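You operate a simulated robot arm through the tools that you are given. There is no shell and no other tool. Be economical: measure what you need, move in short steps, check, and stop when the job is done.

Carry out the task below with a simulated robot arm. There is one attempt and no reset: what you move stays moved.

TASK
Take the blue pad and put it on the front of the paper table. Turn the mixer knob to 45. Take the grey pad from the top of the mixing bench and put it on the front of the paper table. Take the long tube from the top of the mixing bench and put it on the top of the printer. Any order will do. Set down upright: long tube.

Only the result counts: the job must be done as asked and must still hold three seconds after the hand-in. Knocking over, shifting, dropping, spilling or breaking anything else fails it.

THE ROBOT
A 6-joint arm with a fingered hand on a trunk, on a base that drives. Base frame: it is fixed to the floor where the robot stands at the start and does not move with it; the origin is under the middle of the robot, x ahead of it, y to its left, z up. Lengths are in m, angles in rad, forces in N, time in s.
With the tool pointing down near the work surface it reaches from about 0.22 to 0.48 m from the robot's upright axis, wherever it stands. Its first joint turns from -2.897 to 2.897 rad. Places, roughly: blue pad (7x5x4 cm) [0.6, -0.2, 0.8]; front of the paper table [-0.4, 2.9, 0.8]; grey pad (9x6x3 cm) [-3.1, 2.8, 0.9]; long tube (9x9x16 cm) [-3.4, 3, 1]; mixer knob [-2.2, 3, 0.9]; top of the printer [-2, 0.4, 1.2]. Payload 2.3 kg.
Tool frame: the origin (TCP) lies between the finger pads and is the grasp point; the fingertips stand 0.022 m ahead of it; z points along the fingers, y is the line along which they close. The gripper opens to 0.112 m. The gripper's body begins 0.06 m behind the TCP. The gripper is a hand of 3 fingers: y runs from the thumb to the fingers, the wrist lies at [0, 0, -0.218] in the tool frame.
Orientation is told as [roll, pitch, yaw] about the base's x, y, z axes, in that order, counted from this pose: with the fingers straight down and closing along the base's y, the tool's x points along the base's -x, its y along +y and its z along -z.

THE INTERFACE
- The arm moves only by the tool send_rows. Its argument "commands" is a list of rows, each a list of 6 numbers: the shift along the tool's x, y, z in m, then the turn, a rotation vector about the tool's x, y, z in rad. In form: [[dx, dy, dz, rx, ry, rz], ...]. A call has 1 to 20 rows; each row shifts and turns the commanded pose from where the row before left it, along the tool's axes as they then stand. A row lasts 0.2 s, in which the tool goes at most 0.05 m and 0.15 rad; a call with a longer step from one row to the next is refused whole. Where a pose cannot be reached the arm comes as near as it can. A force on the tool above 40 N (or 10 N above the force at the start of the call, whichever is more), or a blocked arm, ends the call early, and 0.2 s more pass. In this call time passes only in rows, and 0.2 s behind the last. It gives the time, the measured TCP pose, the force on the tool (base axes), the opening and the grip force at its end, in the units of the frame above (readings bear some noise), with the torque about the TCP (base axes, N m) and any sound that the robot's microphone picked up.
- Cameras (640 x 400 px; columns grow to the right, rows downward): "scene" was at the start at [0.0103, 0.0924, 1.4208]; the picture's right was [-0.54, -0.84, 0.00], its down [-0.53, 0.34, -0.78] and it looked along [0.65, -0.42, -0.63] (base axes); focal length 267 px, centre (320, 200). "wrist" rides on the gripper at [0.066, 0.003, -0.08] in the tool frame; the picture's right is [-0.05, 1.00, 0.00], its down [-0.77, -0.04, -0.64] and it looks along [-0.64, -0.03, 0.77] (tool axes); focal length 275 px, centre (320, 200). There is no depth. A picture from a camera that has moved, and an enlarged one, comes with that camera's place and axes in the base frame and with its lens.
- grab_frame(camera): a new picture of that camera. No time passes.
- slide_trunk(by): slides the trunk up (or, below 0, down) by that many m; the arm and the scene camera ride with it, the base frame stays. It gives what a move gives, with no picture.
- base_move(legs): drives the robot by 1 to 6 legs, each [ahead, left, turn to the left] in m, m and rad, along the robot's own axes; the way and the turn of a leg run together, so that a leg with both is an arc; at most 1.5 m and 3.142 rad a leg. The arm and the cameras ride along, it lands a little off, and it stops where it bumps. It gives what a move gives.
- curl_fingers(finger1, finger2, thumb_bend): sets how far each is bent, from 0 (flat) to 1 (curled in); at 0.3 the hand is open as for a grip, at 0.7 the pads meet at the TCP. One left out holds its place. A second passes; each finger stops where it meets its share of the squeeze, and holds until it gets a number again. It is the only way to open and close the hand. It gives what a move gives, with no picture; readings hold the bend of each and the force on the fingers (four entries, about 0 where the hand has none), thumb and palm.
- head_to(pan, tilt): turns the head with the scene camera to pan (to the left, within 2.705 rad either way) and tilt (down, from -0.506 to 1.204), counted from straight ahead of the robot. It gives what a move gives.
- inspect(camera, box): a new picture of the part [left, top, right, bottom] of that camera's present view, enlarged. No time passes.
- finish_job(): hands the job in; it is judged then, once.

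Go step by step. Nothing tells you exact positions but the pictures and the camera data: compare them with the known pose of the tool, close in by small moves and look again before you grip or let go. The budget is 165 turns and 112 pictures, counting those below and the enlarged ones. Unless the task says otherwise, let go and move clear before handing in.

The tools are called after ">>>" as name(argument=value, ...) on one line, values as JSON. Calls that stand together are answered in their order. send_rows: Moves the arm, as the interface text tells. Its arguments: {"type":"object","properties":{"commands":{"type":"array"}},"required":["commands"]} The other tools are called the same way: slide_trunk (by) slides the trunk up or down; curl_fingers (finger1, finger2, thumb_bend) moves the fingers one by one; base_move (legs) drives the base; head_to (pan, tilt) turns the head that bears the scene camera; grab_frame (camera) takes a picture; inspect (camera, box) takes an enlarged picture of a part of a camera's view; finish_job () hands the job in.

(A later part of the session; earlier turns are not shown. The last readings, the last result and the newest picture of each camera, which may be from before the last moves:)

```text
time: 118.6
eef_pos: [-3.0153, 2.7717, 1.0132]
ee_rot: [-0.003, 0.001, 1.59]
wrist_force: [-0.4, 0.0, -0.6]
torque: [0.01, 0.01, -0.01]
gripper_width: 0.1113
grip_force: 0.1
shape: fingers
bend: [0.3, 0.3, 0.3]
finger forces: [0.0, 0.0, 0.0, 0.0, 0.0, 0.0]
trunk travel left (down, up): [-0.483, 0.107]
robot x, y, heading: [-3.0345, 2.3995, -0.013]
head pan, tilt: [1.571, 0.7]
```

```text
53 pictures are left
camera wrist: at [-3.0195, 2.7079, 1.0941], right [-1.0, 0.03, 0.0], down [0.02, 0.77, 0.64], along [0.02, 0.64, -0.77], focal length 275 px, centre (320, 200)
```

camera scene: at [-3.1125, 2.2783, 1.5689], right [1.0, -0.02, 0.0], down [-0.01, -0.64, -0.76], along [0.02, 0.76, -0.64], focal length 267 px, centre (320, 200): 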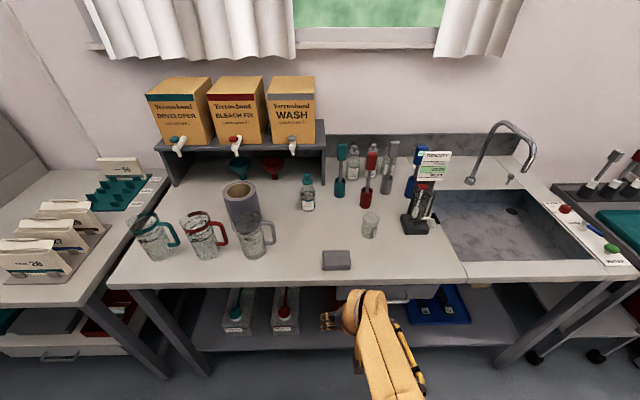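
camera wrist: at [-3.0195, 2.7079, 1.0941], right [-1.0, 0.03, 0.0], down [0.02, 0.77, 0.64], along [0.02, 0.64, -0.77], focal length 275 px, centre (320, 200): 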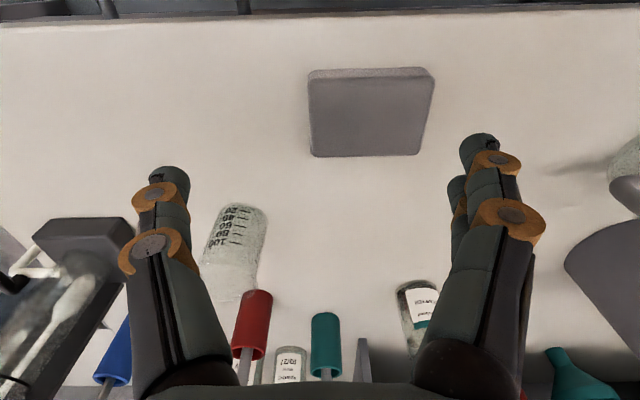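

The pad top centre is at about [-3.052, 2.79]. I'll spin the hand so it closes across the 6 cm side, centre over it, and look.

>>> send_rows(commands=[[0, 0, 0, 0, 0, 0.132], [0, 0, 0, 0, 0, 0.132], [0, 0, 0, 0, 0, 0.132], [0, 0, 0, 0, 0, 0.132], [0, 0, 0, 0, 0, 0.132], [0, 0, 0, 0, 0, 0.132], [0, 0, 0, 0, 0, 0.132], [0, 0, 0, 0, 0, 0.132], [0, 0, 0, 0, 0, 0.132], [0, 0, 0, 0, 0, 0.132], [0, 0, 0, 0, 0, 0.132], [0, 0, 0, 0, 0, 0.132], [0.037, 0.019, 0, 0, 0, 0]])

>>> grab_frame(camera="wrist")

```text
time: 121.4
eef_pos: [-3.0527, 2.7924, 1.0158]
ee_rot: [0.0, -0.003, 0.005]
wrist_force: [0.9, -0.3, -0.1]
torque: [0.0, -0.01, 0.0]
gripper_width: 0.1112
grip_force: 0.1
shape: fingers
bend: [0.3, 0.3, 0.3]
finger forces: [0.0, 0.0, 0.0, 0.1, 0.1, 0.0]
trunk travel left (down, up): [-0.483, 0.107]
robot x, y, heading: [-3.0283, 2.4035, -0.012]
head pan, tilt: [1.571, 0.7]
```

```text
52 pictures are left
camera wrist: at [-3.1205, 2.7972, 1.0953], right [0.04, 1.0, 0.0], down [0.77, -0.03, 0.64], along [0.64, -0.03, -0.77], focal length 275 px, centre (320, 200)
```

wrist: 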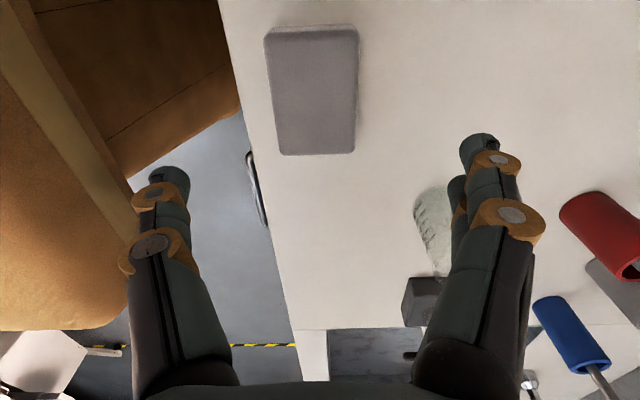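

Centred. I'll descend toward the pad, slowing near the bench.

>>> send_rows(commands=[[0, -0.004, 0.04, 0, 0, 0], [0, 0, 0.035, 0, 0, 0]])

>>> grab_frame(camera="wrist")

```text
time: 122.0
eef_pos: [-3.0532, 2.7904, 0.9398]
ee_rot: [0.002, -0.002, 0.006]
wrist_force: [-0.5, -0.3, 0.4]
torque: [0.01, -0.01, 0.03]
gripper_width: 0.1113
grip_force: 0.2
shape: fingers
bend: [0.3, 0.3, 0.3]
finger forces: [0.0, 0.0, 0.0, 0.0, 0.0, 0.0]
trunk travel left (down, up): [-0.483, 0.107]
robot x, y, heading: [-3.0313, 2.4005, -0.008]
head pan, tilt: [1.571, 0.7]
```

```text
51 pictures are left
camera wrist: at [-3.1207, 2.7955, 1.0211], right [0.04, 1.0, 0.0], down [0.77, -0.03, 0.64], along [0.64, -0.02, -0.77], focal length 275 px, centre (320, 200)
```

wrist: 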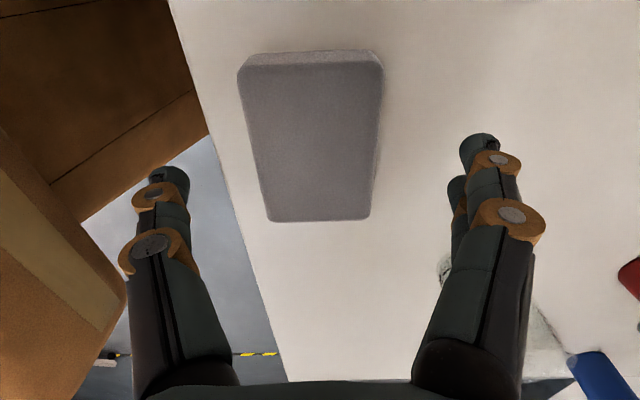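

>>> send_rows(commands=[[-0.007, -0.004, 0.015, 0, 0, 0], [0, 0, 0.008, 0, 0, 0], [0, 0, 0.005, 0, 0, 0]])

```text
time: 122.8
eef_pos: [-3.0446, 2.7836, 0.9122]
ee_rot: [0.0, -0.002, 0.008]
wrist_force: [0.6, 0.0, -0.3]
torque: [0.01, 0.02, -0.01]
gripper_width: 0.1112
grip_force: 0.1
shape: fingers
bend: [0.3, 0.3, 0.3]
finger forces: [0.0, 0.0, 0.0, 0.0, 0.0, 0.1]
trunk travel left (down, up): [-0.483, 0.107]
robot x, y, heading: [-3.032, 2.4078, -0.014]
head pan, tilt: [1.571, 0.7]
```

>>> send_rows(commands=[[0, 0, 0.004, 0, 0, 0], [0, 0, 0.004, 0, 0, 0], [0, 0, 0.004, 0, 0, 0]])

>>> grab_frame(camera="wrist")

```text
time: 123.6
eef_pos: [-3.0466, 2.7838, 0.9003]
ee_rot: [0.001, -0.002, 0.008]
wrist_force: [-0.3, -0.5, 2.7]
torque: [0.11, -0.01, 0.03]
gripper_width: 0.1119
grip_force: 1.3
shape: fingers
bend: [0.3, 0.3, 0.3]
finger forces: [1.2, 1.1, 0.0, 0.0, 0.0, 0.1]
trunk travel left (down, up): [-0.483, 0.107]
robot x, y, heading: [-3.0273, 2.4013, -0.011]
head pan, tilt: [1.571, 0.7]
```

```text
50 pictures are left
camera wrist: at [-3.1141, 2.7877, 0.9807], right [0.04, 1.0, 0.0], down [0.77, -0.03, 0.64], along [0.64, -0.02, -0.77], focal length 275 px, centre (320, 200)
```

wrist: 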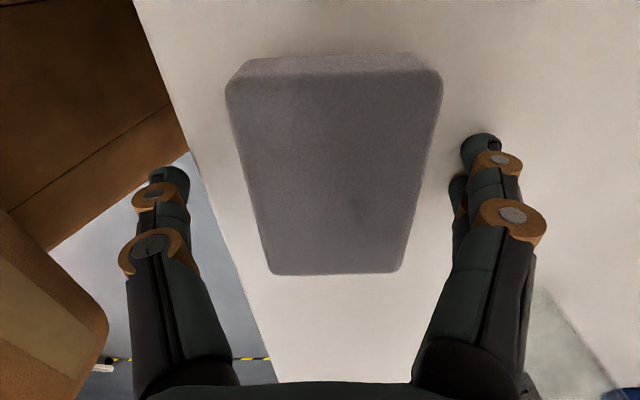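

Light contact with the bench. I'll raise 4 mm, centre the last few mm, and grip.

>>> send_rows(commands=[[-0.005, 0.005, -0.006, 0, 0, 0]])

>>> curl_fingers(finger1=0.42, finger2=0.42, thumb_bend=0.42)

>>> curl_fingers(finger1=0.6, finger2=0.6, thumb_bend=0.6)

>>> grab_frame(camera="wrist")

```text
time: 124.0
eef_pos: [-3.0411, 2.7885, 0.9061]
ee_rot: [-0.001, 0.0, 0.007]
wrist_force: [-0.4, -0.2, 0.2]
torque: [0.0, 0.0, 0.0]
gripper_width: 0.1119
grip_force: 0.1
shape: fingers
bend: [0.3, 0.3, 0.3]
finger forces: [0.0, 0.0, 0.1, 0.1, 0.1, 0.1]
trunk travel left (down, up): [-0.483, 0.107]
robot x, y, heading: [-3.0309, 2.3989, -0.007]
head pan, tilt: [1.571, 0.7]
```

```text
time: 125.0
eef_pos: [-3.0408, 2.788, 0.9058]
ee_rot: [-0.001, -0.002, 0.006]
wrist_force: [1.3, -0.6, 2.5]
torque: [0.02, -0.01, -0.03]
gripper_width: 0.0799
grip_force: 1.5
shape: fingers
bend: [0.41, 0.41, 0.42]
finger forces: [0.8, 0.7, 0.0, 0.0, 0.9, 0.0]
trunk travel left (down, up): [-0.483, 0.107]
robot x, y, heading: [-3.0338, 2.4017, -0.01]
head pan, tilt: [1.571, 0.7]
```

```text
time: 126.0
eef_pos: [-3.0405, 2.7877, 0.907]
ee_rot: [0.004, -0.002, 0.007]
wrist_force: [-0.1, 4.4, 24.3]
torque: [0.64, 0.02, 0.02]
gripper_width: 0.0557
grip_force: 20.8
shape: fingers
bend: [0.51, 0.51, 0.55]
finger forces: [14.5, 13.9, 0.0, 0.0, 13.3, 0.0]
trunk travel left (down, up): [-0.483, 0.107]
robot x, y, heading: [-3.034, 2.3994, -0.012]
head pan, tilt: [1.571, 0.7]
```

```text
49 pictures are left
camera wrist: at [-3.1092, 2.7918, 0.9872], right [0.04, 1.0, 0.0], down [0.77, -0.03, 0.64], along [0.64, -0.02, -0.77], focal length 275 px, centre (320, 200)
```

wrist: 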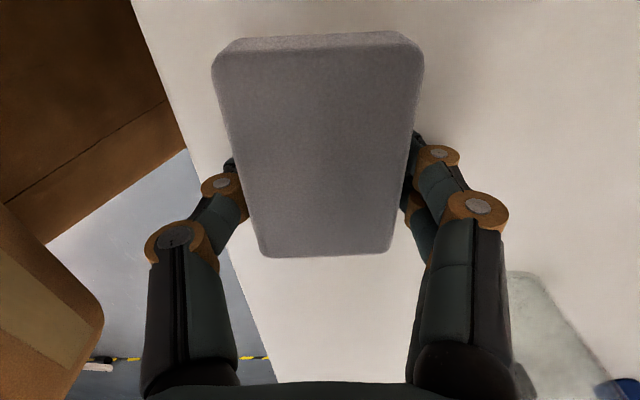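

Gripped. Lifting.

>>> send_rows(commands=[[0, 0, -0.015, 0, 0, 0], [0, 0, -0.03, 0, 0, 0], [0, 0, -0.04, 0, 0, 0], [0, 0, -0.03, 0, 0, 0]])

>>> grab_frame(camera="wrist")

```text
time: 127.0
eef_pos: [-3.0406, 2.7855, 1.0197]
ee_rot: [0.0, -0.002, 0.009]
wrist_force: [0.1, 0.1, -0.4]
torque: [-0.03, -0.02, -0.03]
gripper_width: 0.0552
grip_force: 11.1
shape: fingers
bend: [0.51, 0.51, 0.55]
finger forces: [5.7, 5.5, 0.0, 0.0, 11.2, 0.0]
trunk travel left (down, up): [-0.483, 0.107]
robot x, y, heading: [-3.0326, 2.4029, -0.007]
head pan, tilt: [1.571, 0.7]
```

```text
48 pictures are left
camera wrist: at [-3.109, 2.7893, 1.1], right [0.04, 1.0, 0.0], down [0.77, -0.03, 0.64], along [0.64, -0.02, -0.77], focal length 275 px, centre (320, 200)
```

wrist: 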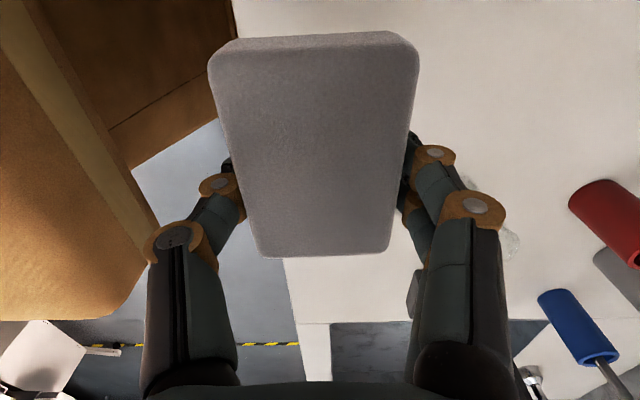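

The grey pad is held. Now I'll drive back to the paper table.

>>> base_move(legs=[[0, -0.4, 0.008], [1.3, 0, 0], [1.24, 0, 0], [0, 0.2, 0]])

>>> grab_frame(camera="scene")

```text
time: 142.5
eef_pos: [-0.5119, 2.5179, 1.0192]
ee_rot: [-0.002, -0.002, -0.053]
wrist_force: [-0.3, -0.3, -0.4]
torque: [-0.02, 0.0, 0.03]
gripper_width: 0.0553
grip_force: 11.5
shape: fingers
bend: [0.51, 0.51, 0.55]
finger forces: [5.7, 5.7, 0.1, 0.1, 11.3, 0.0]
trunk travel left (down, up): [-0.483, 0.107]
robot x, y, heading: [-0.5257, 2.1363, -0.072]
head pan, tilt: [1.571, 0.7]
```

```text
47 pictures are left
camera scene: at [-0.5705, 2.3628, 1.5688], right [1.0, -0.07, 0.0], down [-0.05, -0.64, -0.76], along [0.05, 0.76, -0.64], focal length 267 px, centre (320, 200)
```

scene: 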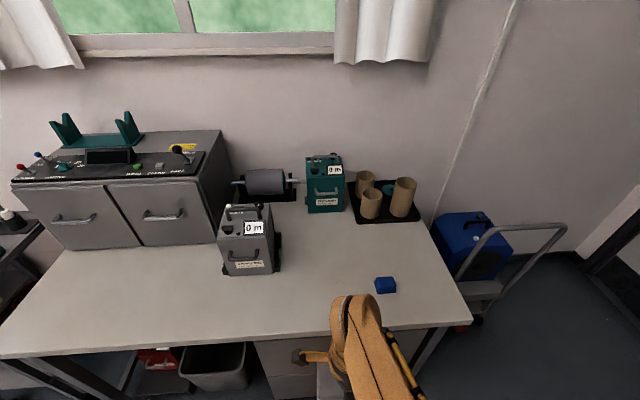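

>>> base_move(legs=[[0.043, 0.318, 0.072]])

>>> grab_frame(camera="scene")

>>> grab_frame(camera="wrist")

```text
time: 144.6
eef_pos: [-0.4857, 2.8356, 1.0191]
ee_rot: [-0.001, -0.001, 0.019]
wrist_force: [-0.6, 0.1, 0.0]
torque: [-0.01, 0.01, -0.03]
gripper_width: 0.0553
grip_force: 11.3
shape: fingers
bend: [0.51, 0.51, 0.55]
finger forces: [5.7, 5.6, 0.0, 0.0, 11.3, 0.0]
trunk travel left (down, up): [-0.483, 0.107]
robot x, y, heading: [-0.4708, 2.4477, 0.001]
head pan, tilt: [1.571, 0.7]
```

```text
46 pictures are left
camera scene: at [-0.5333, 2.6763, 1.5689], right [1.0, 0.0, 0.0], down [0.0, -0.64, -0.76], along [0.0, 0.76, -0.64], focal length 267 px, centre (320, 200)
```

scene: 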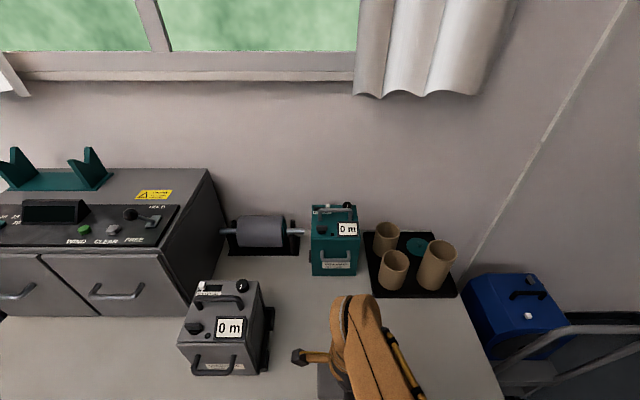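

```text
45 pictures are left
camera wrist: at [-0.5539, 2.8391, 1.0994], right [0.03, 1.0, 0.0], down [0.77, -0.02, 0.64], along [0.64, -0.02, -0.77], focal length 275 px, centre (320, 200)
```

wrist: 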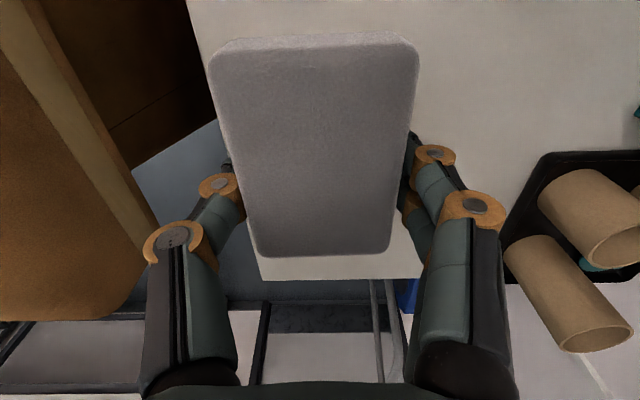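

The spot is clear, with blue at least 9 cm away. I'll lower the grey pad.

>>> send_rows(commands=[[0, 0, 0.045, 0, 0, 0], [0, 0, 0.045, 0, 0, 0], [0, 0, 0.045, 0, 0, 0], [0, 0, 0.045, 0, 0, 0], [0, 0, 0.012, 0, 0, 0]])

>>> send_rows(commands=[[0, 0, 0.005, 0, 0, 0], [0, 0, 0.005, 0, 0, 0], [0, 0, 0.004, 0, 0, 0]])

```text
time: 145.8
eef_pos: [-0.4861, 2.8357, 0.8275]
ee_rot: [0.002, -0.003, 0.019]
wrist_force: [1.3, 0.3, -0.8]
torque: [0.02, -0.02, 0.02]
gripper_width: 0.0548
grip_force: 10.9
shape: fingers
bend: [0.51, 0.51, 0.55]
finger forces: [5.6, 5.6, 0.0, 0.0, 11.2, 0.0]
trunk travel left (down, up): [-0.483, 0.107]
robot x, y, heading: [-0.4693, 2.4537, 0.002]
head pan, tilt: [1.571, 0.7]
```

```text
time: 146.6
eef_pos: [-0.4855, 2.8352, 0.8136]
ee_rot: [0.0, -0.003, 0.02]
wrist_force: [0.1, -0.5, 0.1]
torque: [-0.02, 0.0, 0.0]
gripper_width: 0.055
grip_force: 11.4
shape: fingers
bend: [0.51, 0.51, 0.55]
finger forces: [5.6, 5.6, 0.0, 0.0, 11.1, 0.0]
trunk travel left (down, up): [-0.483, 0.107]
robot x, y, heading: [-0.4741, 2.4563, -0.001]
head pan, tilt: [1.571, 0.7]
```

>>> send_rows(commands=[[0, 0, 0.003, 0, 0, 0], [0, 0, 0.003, 0, 0, 0], [0, 0, 0.003, 0, 0, 0]])

```text
time: 147.4
eef_pos: [-0.4852, 2.8335, 0.8061]
ee_rot: [0.009, -0.001, 0.02]
wrist_force: [2.7, 2.3, 32.8]
torque: [0.3, -0.05, -0.03]
gripper_width: 0.0553
grip_force: 26.2
shape: fingers
bend: [0.53, 0.52, 0.55]
finger forces: [14.7, 14.7, 0.0, 0.0, 23.4, 0.0]
trunk travel left (down, up): [-0.483, 0.107]
robot x, y, heading: [-0.4688, 2.4524, 0.001]
head pan, tilt: [1.571, 0.7]
```

Contact made, so I'll ease up and release.

>>> send_rows(commands=[[0, 0, -0.003, 0, 0, 0]])

>>> curl_fingers(finger1=0.42, finger2=0.42, thumb_bend=0.42)

>>> curl_fingers(finger1=0.3, finger2=0.3, thumb_bend=0.3)

>>> send_rows(commands=[[0, 0, -0.03, 0, 0, 0], [0, 0, -0.045, 0, 0, 0], [0, 0, -0.045, 0, 0, 0], [0, 0, -0.045, 0, 0, 0], [0, 0, -0.045, 0, 0, 0]])

>>> grab_frame(camera="wrist")

```text
time: 147.8
eef_pos: [-0.486, 2.8348, 0.8067]
ee_rot: [0.001, -0.002, 0.02]
wrist_force: [1.3, 4.1, 18.1]
torque: [0.73, -0.02, -0.02]
gripper_width: 0.0551
grip_force: 18.7
shape: fingers
bend: [0.53, 0.52, 0.55]
finger forces: [13.6, 13.0, 0.0, 0.1, 9.7, 0.0]
trunk travel left (down, up): [-0.483, 0.107]
robot x, y, heading: [-0.4716, 2.4489, -0.003]
head pan, tilt: [1.571, 0.7]
```

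```text
time: 148.8
eef_pos: [-0.487, 2.836, 0.8065]
ee_rot: [0.0, 0.0, 0.021]
wrist_force: [1.0, -0.4, 1.5]
torque: [0.03, 0.0, -0.01]
gripper_width: 0.0774
grip_force: 0.4
shape: fingers
bend: [0.42, 0.42, 0.42]
finger forces: [0.1, 0.1, 0.0, 0.1, 0.2, 0.0]
trunk travel left (down, up): [-0.483, 0.107]
robot x, y, heading: [-0.473, 2.4496, 0.004]
head pan, tilt: [1.571, 0.7]
```

```text
time: 149.8
eef_pos: [-0.4861, 2.835, 0.8069]
ee_rot: [0.001, -0.002, 0.018]
wrist_force: [-0.5, -0.2, 0.6]
torque: [0.0, -0.01, -0.02]
gripper_width: 0.1109
grip_force: 0.0
shape: fingers
bend: [0.3, 0.3, 0.3]
finger forces: [0.0, 0.1, 0.0, 0.0, 0.1, 0.0]
trunk travel left (down, up): [-0.483, 0.107]
robot x, y, heading: [-0.4696, 2.4532, 0.003]
head pan, tilt: [1.571, 0.7]
```

```text
time: 151.0
eef_pos: [-0.4845, 2.8347, 1.0156]
ee_rot: [0.0, -0.003, 0.021]
wrist_force: [0.1, 0.9, -0.2]
torque: [0.02, -0.01, 0.01]
gripper_width: 0.1115
grip_force: 0.1
shape: fingers
bend: [0.3, 0.3, 0.3]
finger forces: [0.0, 0.1, 0.0, 0.1, 0.0, 0.0]
trunk travel left (down, up): [-0.483, 0.107]
robot x, y, heading: [-0.467, 2.4512, 0.002]
head pan, tilt: [1.571, 0.7]
```

```text
44 pictures are left
camera wrist: at [-0.5521, 2.8383, 1.0961], right [0.03, 1.0, 0.0], down [0.77, -0.02, 0.64], along [0.64, -0.02, -0.77], focal length 275 px, centre (320, 200)
```

wrist: 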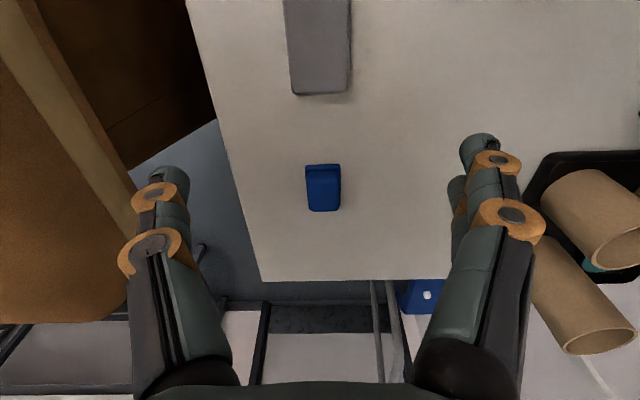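

Both pads are on the front of the paper table. Now the tube: I'll back off, turn the hand to neutral, and drive to the tube's end of the bench.

>>> base_move(legs=[[0, -0.45, 0], [-1.45, 0, 0], [-1.43, 0, 0]])

>>> send_rows(commands=[[0, 0, 0, 0, 0, -0.13], [0, 0, 0, 0, 0, -0.13], [0, 0, 0, 0, 0, -0.13], [0, 0, 0, 0, 0, -0.13], [0, 0, 0, 0, 0, -0.13], [0, 0, 0, 0, 0, -0.13], [0, 0, 0, 0, 0, -0.13], [0, 0, 0, 0, 0, -0.13], [0, 0, 0, 0, 0, -0.13], [0, 0, 0, 0, 0, -0.13], [0, 0, 0, 0, 0, -0.13], [0, 0, 0, 0, 0, -0.13]])

>>> slide_trunk(by=0.1)

>>> head_to(pan=1.6, tilt=0.75)

>>> grab_frame(camera="scene")

```text
time: 166.9
eef_pos: [-3.2911, 2.3957, 1.0147]
ee_rot: [0.001, -0.002, 0.031]
wrist_force: [0.1, 0.3, -0.4]
torque: [-0.03, 0.04, 0.01]
gripper_width: 0.1114
grip_force: 0.1
shape: fingers
bend: [0.3, 0.3, 0.3]
finger forces: [0.0, 0.1, 0.1, 0.0, 0.0, 0.0]
trunk travel left (down, up): [-0.483, 0.107]
robot x, y, heading: [-3.2733, 2.0119, 0.012]
head pan, tilt: [1.571, 0.7]
```

```text
time: 169.5
eef_pos: [-3.2901, 2.3948, 1.0149]
ee_rot: [-0.001, 0.001, 1.594]
wrist_force: [0.4, -0.5, 0.9]
torque: [-0.01, 0.01, 0.02]
gripper_width: 0.1113
grip_force: 0.1
shape: fingers
bend: [0.3, 0.3, 0.3]
finger forces: [0.1, 0.1, 0.1, 0.0, 0.0, 0.0]
trunk travel left (down, up): [-0.483, 0.107]
robot x, y, heading: [-3.2737, 2.0135, 0.015]
head pan, tilt: [1.571, 0.7]
```

```text
time: 170.8
eef_pos: [-3.2914, 2.3957, 1.1161]
ee_rot: [-0.001, 0.0, 1.592]
wrist_force: [-0.2, 0.4, -0.6]
torque: [-0.01, 0.01, 0.01]
gripper_width: 0.1115
grip_force: 0.0
shape: fingers
bend: [0.3, 0.3, 0.3]
finger forces: [0.1, 0.0, 0.0, 0.0, 0.1, 0.0]
trunk travel left (down, up): [-0.583, 0.007]
robot x, y, heading: [-3.2697, 2.0099, 0.014]
head pan, tilt: [1.571, 0.7]
```

```text
time: 171.5
eef_pos: [-3.2906, 2.3951, 1.1153]
ee_rot: [-0.003, -0.001, 1.593]
wrist_force: [0.6, -0.6, 0.2]
torque: [0.0, 0.0, 0.0]
gripper_width: 0.1114
grip_force: 0.1
shape: fingers
bend: [0.3, 0.3, 0.3]
finger forces: [0.1, 0.0, 0.0, 0.0, 0.0, 0.0]
trunk travel left (down, up): [-0.583, 0.007]
robot x, y, heading: [-3.2735, 2.0094, 0.016]
head pan, tilt: [1.6, 0.75]
```

```text
43 pictures are left
camera scene: at [-3.3402, 2.2325, 1.6648], right [1.0, 0.04, 0.0], down [0.03, -0.68, -0.73], along [-0.03, 0.73, -0.68], focal length 267 px, centre (320, 200)
```

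scene: 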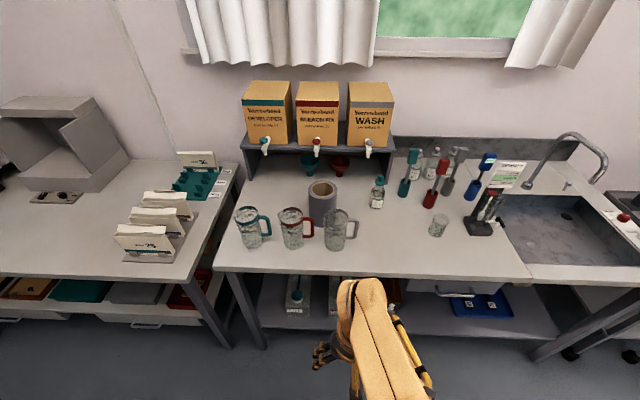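

The tube stands behind three mugs, at about [-3.363, 2.98]. I'll move partly in at this height and look with the wrist camera.

>>> base_move(legs=[[-0.065, 0.3, -0.016]])

>>> grab_frame(camera="wrist")

>>> grab_frame(camera="scene")

```text
time: 173.6
eef_pos: [-3.3526, 2.6959, 1.1152]
ee_rot: [-0.001, 0.001, 1.578]
wrist_force: [0.3, 0.2, 0.2]
torque: [-0.04, -0.01, 0.01]
gripper_width: 0.1113
grip_force: 0.0
shape: fingers
bend: [0.3, 0.3, 0.3]
finger forces: [0.0, 0.1, 0.0, 0.0, 0.1, 0.0]
trunk travel left (down, up): [-0.583, 0.007]
robot x, y, heading: [-3.3384, 2.3151, -0.003]
head pan, tilt: [1.6, 0.75]
```

```text
42 pictures are left
camera wrist: at [-3.3567, 2.6317, 1.1956], right [-1.0, 0.04, 0.0], down [0.03, 0.77, 0.64], along [0.03, 0.64, -0.77], focal length 275 px, centre (320, 200)
```

wrist: 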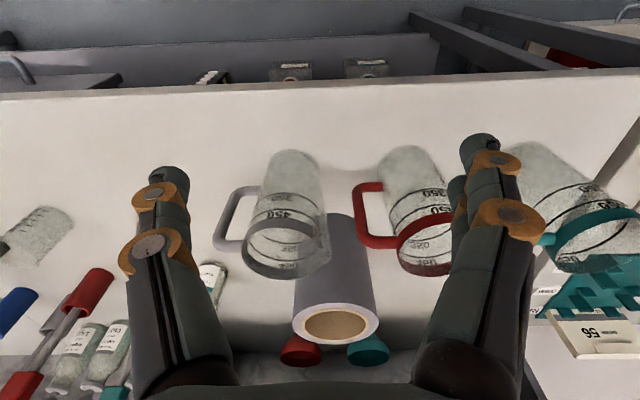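

```text
41 pictures are left
camera scene: at [-3.4044, 2.5338, 1.6647], right [1.0, 0.03, 0.0], down [0.02, -0.68, -0.73], along [-0.02, 0.73, -0.68], focal length 267 px, centre (320, 200)
```

scene: 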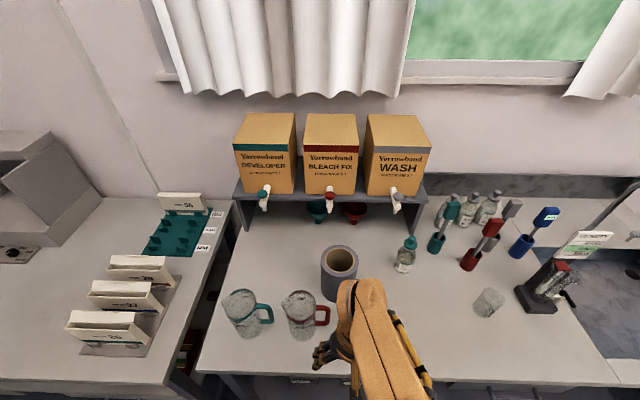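

Tube top centre triangulates to [-3.362, 2.961, 1.033], and the mug tops are at about 1.013. I'll move to the bench edge and reach over the tube with a slight tilt.

>>> base_move(legs=[[-0.005, 0.165, 0.003]])

>>> send_rows(commands=[[0, 0, 0, 0, -0.1, 0], [0, 0, 0, 0, -0.1, 0], [-0.03, 0.003, 0.006, 0, 0, 0], [-0.03, 0.003, 0.006, 0, 0, 0]])

>>> grab_frame(camera="wrist")

```text
time: 175.0
eef_pos: [-3.3585, 2.864, 1.1146]
ee_rot: [-0.002, 0.0, 1.577]
wrist_force: [0.2, -0.6, 0.9]
torque: [0.0, -0.01, 0.0]
gripper_width: 0.1112
grip_force: 0.0
shape: fingers
bend: [0.3, 0.3, 0.3]
finger forces: [0.0, 0.1, 0.0, 0.1, 0.0, 0.0]
trunk travel left (down, up): [-0.583, 0.007]
robot x, y, heading: [-3.3468, 2.4805, -0.0]
head pan, tilt: [1.6, 0.75]
```

```text
time: 176.0
eef_pos: [-3.3651, 2.925, 1.1139]
ee_rot: [-0.001, -0.202, 1.578]
wrist_force: [0.9, 0.6, 0.5]
torque: [-0.05, -0.01, -0.02]
gripper_width: 0.1114
grip_force: 0.1
shape: fingers
bend: [0.3, 0.3, 0.3]
finger forces: [0.0, 0.0, 0.0, 0.0, 0.0, 0.1]
trunk travel left (down, up): [-0.583, 0.007]
robot x, y, heading: [-3.3438, 2.4735, 0.003]
head pan, tilt: [1.6, 0.75]
```

```text
40 pictures are left
camera wrist: at [-3.3694, 2.8456, 1.1802], right [-1.0, 0.04, 0.01], down [0.03, 0.63, 0.78], along [0.03, 0.78, -0.63], focal length 275 px, centre (320, 200)
```

wrist: 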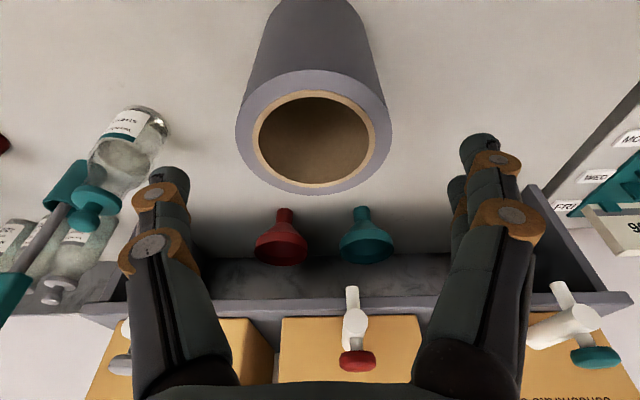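

>>> curl_fingers(finger1=0.25, finger2=0.25, thumb_bend=0.25)

>>> send_rows(commands=[[-0.0353, -0.004, 0.0072, 0, 0, 0], [0.005, 0, 0.0245, 0, 0, 0]])

>>> grab_frame(camera="wrist")

```text
time: 177.0
eef_pos: [-3.3658, 2.9245, 1.1155]
ee_rot: [-0.003, -0.202, 1.578]
wrist_force: [1.1, -0.1, 0.5]
torque: [0.0, -0.02, 0.03]
gripper_width: 0.1203
grip_force: 0.1
shape: fingers
bend: [0.25, 0.25, 0.25]
finger forces: [0.0, 0.0, 0.0, 0.0, 0.1, 0.0]
trunk travel left (down, up): [-0.583, 0.007]
robot x, y, heading: [-3.3468, 2.4815, -0.006]
head pan, tilt: [1.6, 0.75]
```

```text
time: 177.6
eef_pos: [-3.3601, 2.9489, 1.0887]
ee_rot: [-0.004, -0.196, 1.58]
wrist_force: [0.3, 0.5, -0.2]
torque: [0.04, -0.02, 0.01]
gripper_width: 0.1202
grip_force: 0.1
shape: fingers
bend: [0.25, 0.25, 0.25]
finger forces: [0.1, 0.0, 0.1, 0.0, 0.1, 0.1]
out of reach, approached as far as the arm can: row 1
trunk travel left (down, up): [-0.583, 0.007]
robot x, y, heading: [-3.3431, 2.4751, 0.003]
head pan, tilt: [1.6, 0.75]
```

```text
39 pictures are left
camera wrist: at [-3.3644, 2.8701, 1.1545], right [-1.0, 0.04, 0.01], down [0.03, 0.63, 0.77], along [0.03, 0.77, -0.63], focal length 275 px, centre (320, 200)
```

wrist: 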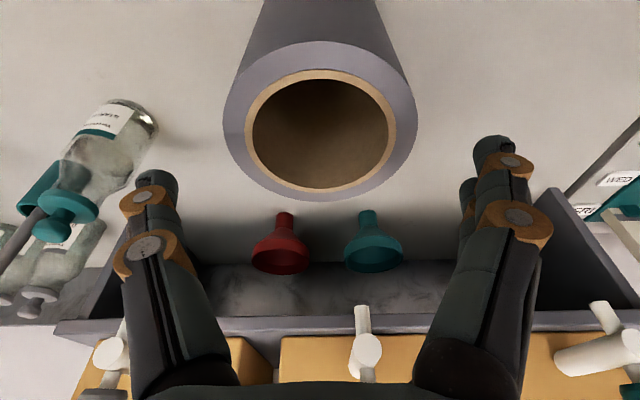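

The tube is aligned in x. I'll lower further in small steps.

>>> send_rows(commands=[[0.002, 0, 0.0255, 0, 0, 0], [0.002, 0, 0.0155, 0, 0, 0]])

>>> grab_frame(camera="wrist")

```text
time: 178.2
eef_pos: [-3.3601, 2.9558, 1.0477]
ee_rot: [-0.004, -0.196, 1.58]
wrist_force: [0.1, -0.7, -0.4]
torque: [-0.01, -0.04, 0.05]
gripper_width: 0.1203
grip_force: 0.1
shape: fingers
bend: [0.25, 0.25, 0.25]
finger forces: [0.0, 0.0, 0.0, 0.0, 0.0, 0.1]
trunk travel left (down, up): [-0.583, 0.007]
robot x, y, heading: [-3.3467, 2.4755, -0.001]
head pan, tilt: [1.6, 0.75]
```

```text
38 pictures are left
camera wrist: at [-3.3648, 2.876, 1.1136], right [-1.0, 0.04, 0.01], down [0.03, 0.63, 0.77], along [0.03, 0.77, -0.63], focal length 275 px, centre (320, 200)
```

wrist: 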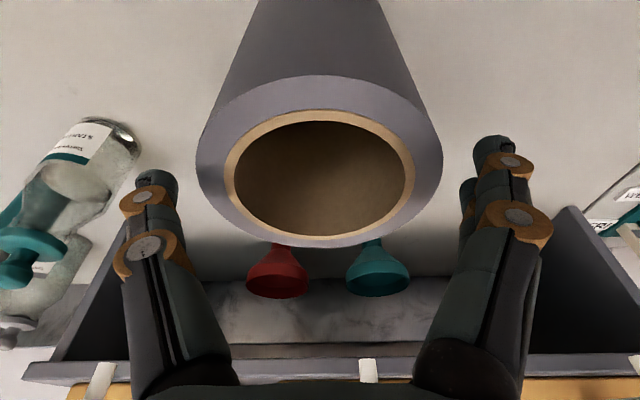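

>>> send_rows(commands=[[0.007, 0, 0.0185, 0, 0, 0], [0.007, 0, 0.0195, 0, 0, 0]])

>>> grab_frame(camera="wrist")

>>> grab_frame(camera="scene")

```text
time: 178.8
eef_pos: [-3.3617, 2.9568, 1.0079]
ee_rot: [0.0, -0.197, 1.578]
wrist_force: [-0.3, -0.1, 0.1]
torque: [-0.02, 0.02, -0.03]
gripper_width: 0.1206
grip_force: 0.1
shape: fingers
bend: [0.25, 0.25, 0.25]
finger forces: [0.0, 0.0, 0.0, 0.0, 0.1, 0.0]
out of reach, approached as far as the arm can: row 1, 2
trunk travel left (down, up): [-0.583, 0.007]
robot x, y, heading: [-3.3452, 2.477, 0.002]
head pan, tilt: [1.6, 0.75]
```

```text
37 pictures are left
camera wrist: at [-3.3665, 2.8772, 1.0728], right [-1.0, 0.04, 0.01], down [0.03, 0.63, 0.78], along [0.03, 0.78, -0.63], focal length 275 px, centre (320, 200)
```

wrist: 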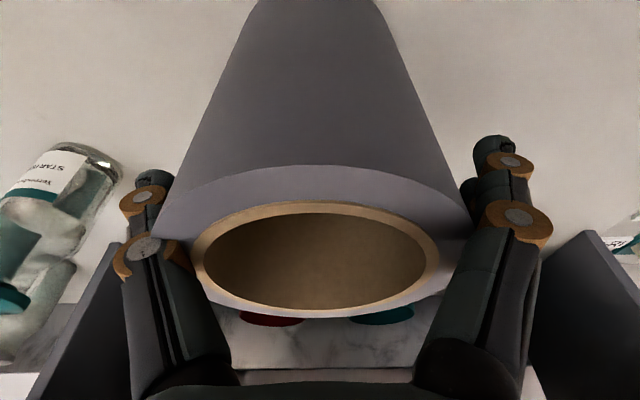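

```text
36 pictures are left
camera scene: at [-3.4095, 2.7009, 1.6647], right [1.0, 0.03, 0.0], down [0.02, -0.68, -0.73], along [-0.02, 0.73, -0.68], focal length 267 px, centre (320, 200)
```

scene: 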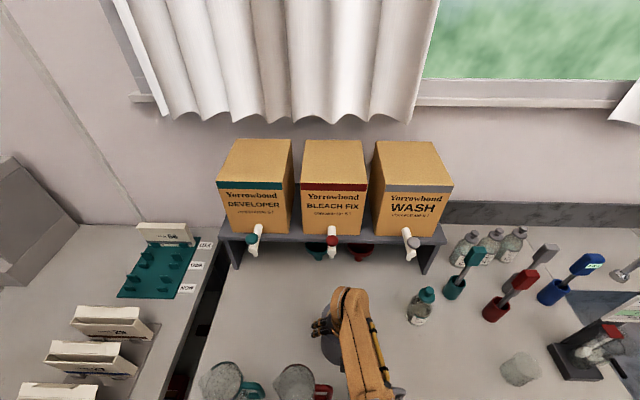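

The fingers straddle the tube. Closing.

>>> curl_fingers(finger1=0.6, finger2=0.6, thumb_bend=0.6)

>>> grab_frame(camera="wrist")

```text
time: 179.8
eef_pos: [-3.3615, 2.9566, 1.0069]
ee_rot: [-0.002, -0.199, 1.578]
wrist_force: [2.6, -1.1, -0.6]
torque: [0.0, -0.07, -0.04]
gripper_width: 0.071
grip_force: 20.2
shape: fingers
bend: [0.47, 0.43, 0.5]
finger forces: [7.7, 11.7, 0.1, 0.0, 21.4, 0.0]
trunk travel left (down, up): [-0.583, 0.007]
robot x, y, heading: [-3.3423, 2.4779, -0.003]
head pan, tilt: [1.6, 0.75]
```

```text
35 pictures are left
camera wrist: at [-3.366, 2.8769, 1.0732], right [-1.0, 0.04, 0.01], down [0.03, 0.63, 0.78], along [0.03, 0.78, -0.63], focal length 275 px, centre (320, 200)
```

wrist: 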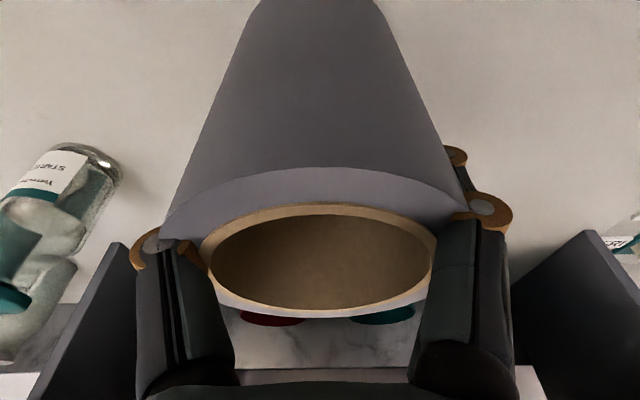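

The grip is slightly behind the tube's centre line (tube centre y≈2.947). I'll reopen, shift 13 mm back, and re-grip.

>>> curl_fingers(finger1=0.25, finger2=0.25, thumb_bend=0.25)

>>> send_rows(commands=[[0.0137, 0, -0.0028, 0, 0, 0]])

>>> grab_frame(camera="wrist")

```text
time: 180.8
eef_pos: [-3.3623, 2.9559, 1.007]
ee_rot: [-0.001, -0.199, 1.578]
wrist_force: [-0.4, 0.4, 0.1]
torque: [-0.02, -0.01, -0.02]
gripper_width: 0.1201
grip_force: 0.0
shape: fingers
bend: [0.25, 0.25, 0.25]
finger forces: [0.1, 0.0, 0.0, 0.0, 0.0, 0.0]
trunk travel left (down, up): [-0.583, 0.007]
robot x, y, heading: [-3.345, 2.4776, -0.002]
head pan, tilt: [1.6, 0.75]
```

```text
time: 181.2
eef_pos: [-3.3635, 2.9552, 1.0065]
ee_rot: [-0.003, -0.196, 1.578]
wrist_force: [-0.1, 0.1, -0.2]
torque: [-0.02, -0.01, 0.02]
gripper_width: 0.1204
grip_force: 0.0
shape: fingers
bend: [0.25, 0.25, 0.25]
finger forces: [0.1, 0.1, 0.1, 0.1, 0.0, 0.0]
out of reach, approached as far as the arm can: row 1
trunk travel left (down, up): [-0.583, 0.007]
robot x, y, heading: [-3.3431, 2.4767, -0.003]
head pan, tilt: [1.6, 0.75]
```

```text
34 pictures are left
camera wrist: at [-3.3678, 2.877, 1.0733], right [-1.0, 0.04, 0.01], down [0.03, 0.63, 0.78], along [0.03, 0.78, -0.63], focal length 275 px, centre (320, 200)
```

wrist: 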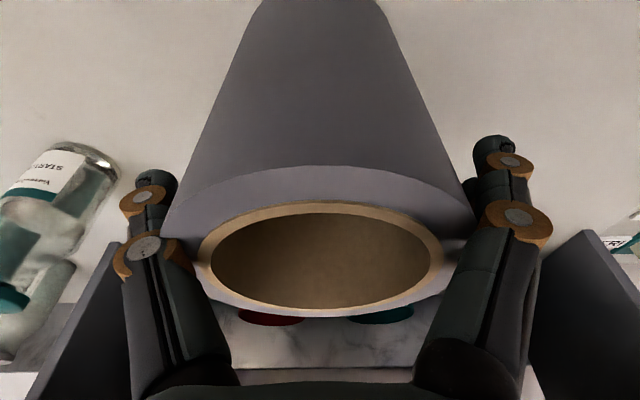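

>>> send_rows(commands=[[0.013, 0, -0.0026, 0, 0, 0]])

```text
time: 181.6
eef_pos: [-3.3636, 2.9562, 1.0082]
ee_rot: [-0.002, -0.199, 1.578]
wrist_force: [-0.2, -0.1, 0.2]
torque: [0.01, -0.03, 0.04]
gripper_width: 0.12
grip_force: 0.1
shape: fingers
bend: [0.25, 0.25, 0.25]
finger forces: [0.1, 0.0, 0.0, 0.0, 0.0, 0.0]
out of reach, approached as far as the arm can: row 1
trunk travel left (down, up): [-0.583, 0.007]
robot x, y, heading: [-3.3463, 2.4749, -0.003]
head pan, tilt: [1.6, 0.75]
```

The arm won't retract in this posture, so I'll shift the base back by 13 mm instead.

>>> base_move(legs=[[0, -0.013, 0]])

>>> grab_frame(camera="wrist")

```text
time: 182.4
eef_pos: [-3.3634, 2.9437, 1.0081]
ee_rot: [-0.003, -0.201, 1.577]
wrist_force: [-0.6, 0.3, -0.3]
torque: [-0.02, -0.01, 0.01]
gripper_width: 0.12
grip_force: 0.0
shape: fingers
bend: [0.25, 0.25, 0.25]
finger forces: [0.1, 0.0, 0.0, 0.0, 0.0, 0.0]
trunk travel left (down, up): [-0.583, 0.007]
robot x, y, heading: [-3.345, 2.4637, 0.001]
head pan, tilt: [1.6, 0.75]
```

```text
33 pictures are left
camera wrist: at [-3.3676, 2.8638, 1.0732], right [-1.0, 0.04, 0.01], down [0.03, 0.63, 0.78], along [0.03, 0.78, -0.63], focal length 275 px, centre (320, 200)
```

wrist: 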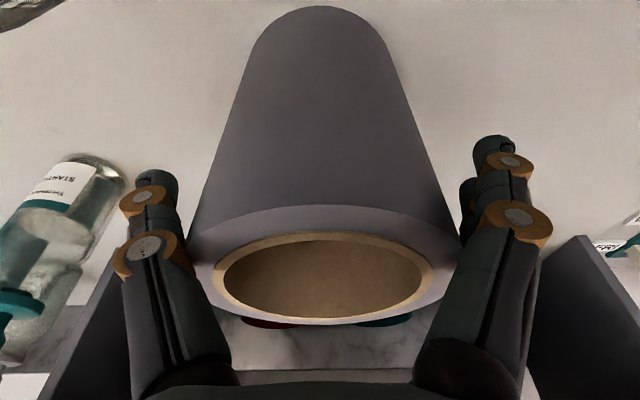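

Now centred on the tube. Closing.

>>> curl_fingers(finger1=0.6, finger2=0.6, thumb_bend=0.6)

>>> grab_frame(camera="wrist")

```text
time: 183.4
eef_pos: [-3.3628, 2.9424, 1.0081]
ee_rot: [-0.002, -0.199, 1.576]
wrist_force: [-0.6, -1.9, 0.5]
torque: [0.01, 0.1, 0.03]
gripper_width: 0.0594
grip_force: 13.1
shape: fingers
bend: [0.51, 0.46, 0.52]
finger forces: [5.4, 7.7, 0.0, 0.0, 13.1, 0.0]
trunk travel left (down, up): [-0.583, 0.007]
robot x, y, heading: [-3.3458, 2.4652, 0.001]
head pan, tilt: [1.6, 0.75]
```

```text
32 pictures are left
camera wrist: at [-3.3676, 2.8633, 1.0733], right [-1.0, 0.04, 0.01], down [0.03, 0.63, 0.78], along [0.03, 0.78, -0.63], focal length 275 px, centre (320, 200)
```

wrist: 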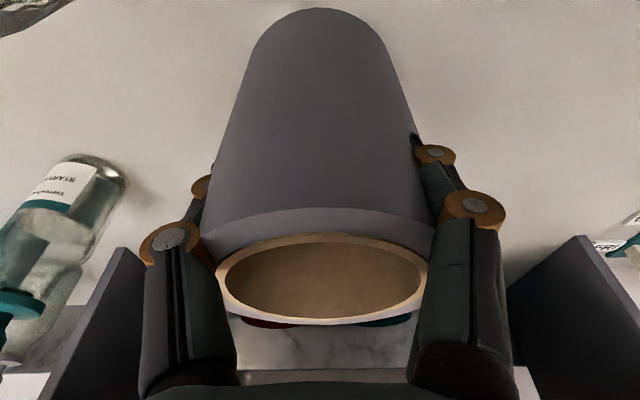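

Contact on both sides with steady forces. I'll do a small test lift.

>>> send_rows(commands=[[-0.003, 0, -0.0147, 0, 0, 0], [-0.003, 0, -0.0147, 0, 0, 0]])

>>> grab_frame(camera="wrist")

>>> grab_frame(camera="scene")

```text
time: 184.0
eef_pos: [-3.3621, 2.9422, 1.0405]
ee_rot: [-0.001, -0.2, 1.576]
wrist_force: [0.1, 0.1, 0.1]
torque: [-0.01, -0.01, 0.02]
gripper_width: 0.0276
grip_force: 0.1
shape: fingers
bend: [0.6, 0.58, 0.6]
finger forces: [0.1, 0.0, 0.1, 0.0, 0.1, 0.0]
trunk travel left (down, up): [-0.583, 0.007]
robot x, y, heading: [-3.3446, 2.4653, 0.001]
head pan, tilt: [1.6, 0.75]
```

```text
31 pictures are left
camera wrist: at [-3.3665, 2.8633, 1.1054], right [-1.0, 0.04, 0.01], down [0.03, 0.63, 0.78], along [0.03, 0.78, -0.63], focal length 275 px, centre (320, 200)
```

wrist: 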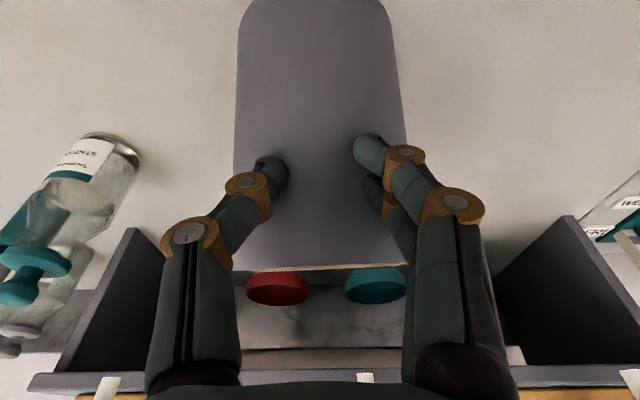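

```text
30 pictures are left
camera scene: at [-3.4096, 2.6866, 1.6649], right [1.0, 0.03, 0.0], down [0.02, -0.68, -0.73], along [-0.02, 0.73, -0.68], focal length 267 px, centre (320, 200)
```

scene: 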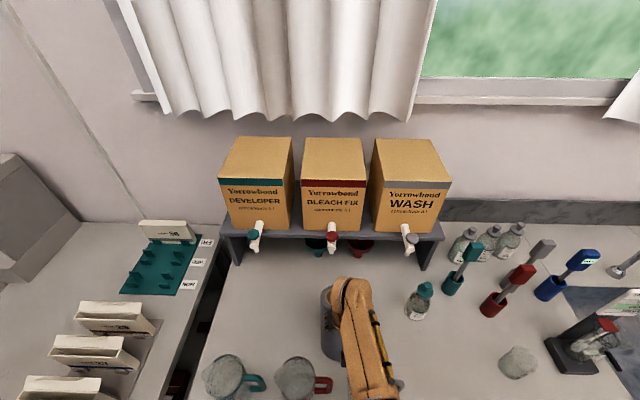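

The grip slipped off the tube's near side and it may be tilting. I'll inspect before anything else moves.

>>> inspect(camera="scene", box=[260, 220, 420, 380])

```text
2.50 times, centred on (340, 300) of scene
camera zoom: at [-3.4096, 2.6866, 1.6649], right [1.0, 0.03, 0.0], down [0.02, -0.68, -0.73], along [-0.02, 0.73, -0.68], focal length 667 px, centre (270, -50)
```

zoom: 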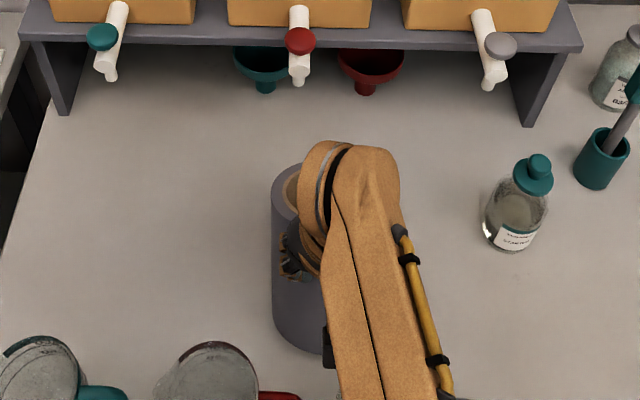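

The tube top has moved about 5 cm away, a lean of about 18°, short of tipping. I'll hold still one short step and see where it goes.

>>> send_rows(commands=[[0, 0, 0, 0, 0, 0]])

>>> grab_frame(camera="wrist")

```text
time: 184.4
eef_pos: [-3.3625, 2.9416, 1.0401]
ee_rot: [-0.004, -0.2, 1.577]
wrist_force: [-0.1, -0.3, 0.7]
torque: [0.02, 0.04, 0.07]
gripper_width: 0.0273
grip_force: 0.2
shape: fingers
bend: [0.6, 0.57, 0.6]
finger forces: [0.1, 0.8, 0.0, 0.0, 0.0, 0.0]
trunk travel left (down, up): [-0.583, 0.007]
robot x, y, heading: [-3.3432, 2.4645, 0.0]
head pan, tilt: [1.6, 0.75]
```

```text
28 pictures are left
camera wrist: at [-3.3665, 2.8634, 1.105], right [-1.0, 0.04, 0.01], down [0.03, 0.63, 0.78], along [0.03, 0.78, -0.63], focal length 275 px, centre (320, 200)
```

wrist: 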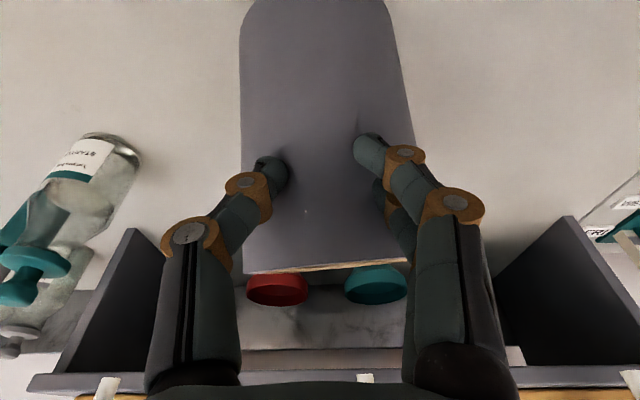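

It is leaning steadily on the fingers. I'll back the base off in tiny steps so the tube settles upright.

>>> base_move(legs=[[0, -0.008, 0], [0, -0.008, 0], [0, -0.008, 0]])

>>> grab_frame(camera="wrist")

```text
time: 185.8
eef_pos: [-3.363, 2.9192, 1.0383]
ee_rot: [-0.001, -0.198, 1.578]
wrist_force: [-0.4, -1.2, 1.5]
torque: [-0.03, 0.03, 0.03]
gripper_width: 0.0277
grip_force: 1.2
shape: fingers
bend: [0.6, 0.58, 0.6]
finger forces: [0.1, 1.8, 0.0, 0.0, 0.0, 0.1]
trunk travel left (down, up): [-0.583, 0.007]
robot x, y, heading: [-3.3444, 2.4426, -0.002]
head pan, tilt: [1.6, 0.75]
```

```text
27 pictures are left
camera wrist: at [-3.3667, 2.8393, 1.105], right [-1.0, 0.04, 0.01], down [0.03, 0.63, 0.78], along [0.03, 0.78, -0.63], focal length 275 px, centre (320, 200)
```

wrist: 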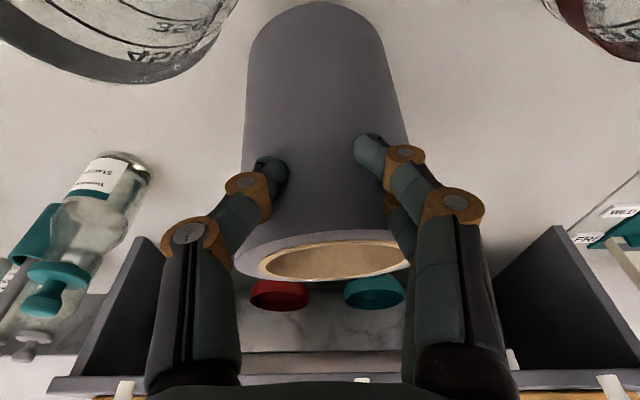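

It is coming back upright. Continuing.

>>> base_move(legs=[[0, -0.008, 0], [0, -0.008, 0], [0, -0.006, 0]])

>>> grab_frame(camera="wrist")

```text
time: 187.2
eef_pos: [-3.362, 2.8961, 1.0389]
ee_rot: [-0.002, -0.198, 1.579]
wrist_force: [-2.3, -2.1, 0.2]
torque: [0.01, 0.01, 0.07]
gripper_width: 0.0278
grip_force: 0.7
shape: fingers
bend: [0.6, 0.57, 0.6]
finger forces: [0.1, 2.0, 0.0, 0.1, 0.1, 0.1]
trunk travel left (down, up): [-0.583, 0.007]
robot x, y, heading: [-3.3445, 2.4227, -0.0]
head pan, tilt: [1.6, 0.75]
```

```text
26 pictures are left
camera wrist: at [-3.367, 2.8169, 1.1051], right [-1.0, 0.04, 0.01], down [0.03, 0.63, 0.78], along [0.03, 0.78, -0.63], focal length 275 px, centre (320, 200)
```

wrist: 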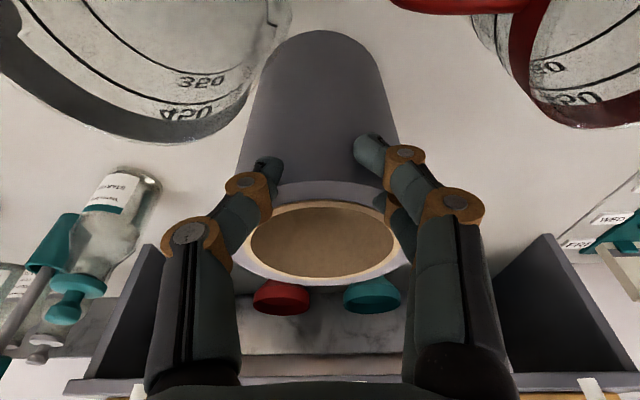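

>>> inspect(camera="scene", box=[260, 180, 420, 340])

```text
2.50 times, centred on (340, 260) of scene
camera zoom: at [-3.41, 2.6403, 1.6648], right [1.0, 0.03, 0.0], down [0.02, -0.68, -0.73], along [-0.02, 0.73, -0.68], focal length 667 px, centre (270, 50)
```

zoom: 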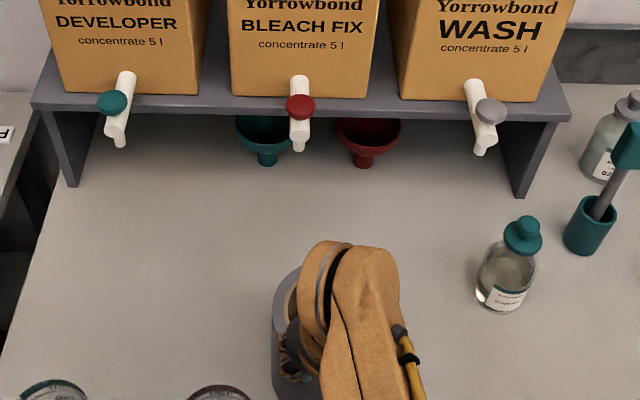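

The rim centre (y≈2.949) now sits over the base, so the tube is essentially upright. One more small step back should unload the finger.

>>> base_move(legs=[[0, -0.007, 0]])

```text
time: 187.9
eef_pos: [-3.3629, 2.8898, 1.0396]
ee_rot: [-0.001, -0.2, 1.577]
wrist_force: [-0.6, 0.6, 0.7]
torque: [0.01, -0.01, 0.02]
gripper_width: 0.0278
grip_force: 0.1
shape: fingers
bend: [0.6, 0.58, 0.6]
finger forces: [0.0, 0.0, 0.0, 0.1, 0.1, 0.0]
trunk travel left (down, up): [-0.583, 0.007]
robot x, y, heading: [-3.3459, 2.4083, 0.001]
head pan, tilt: [1.6, 0.75]
```

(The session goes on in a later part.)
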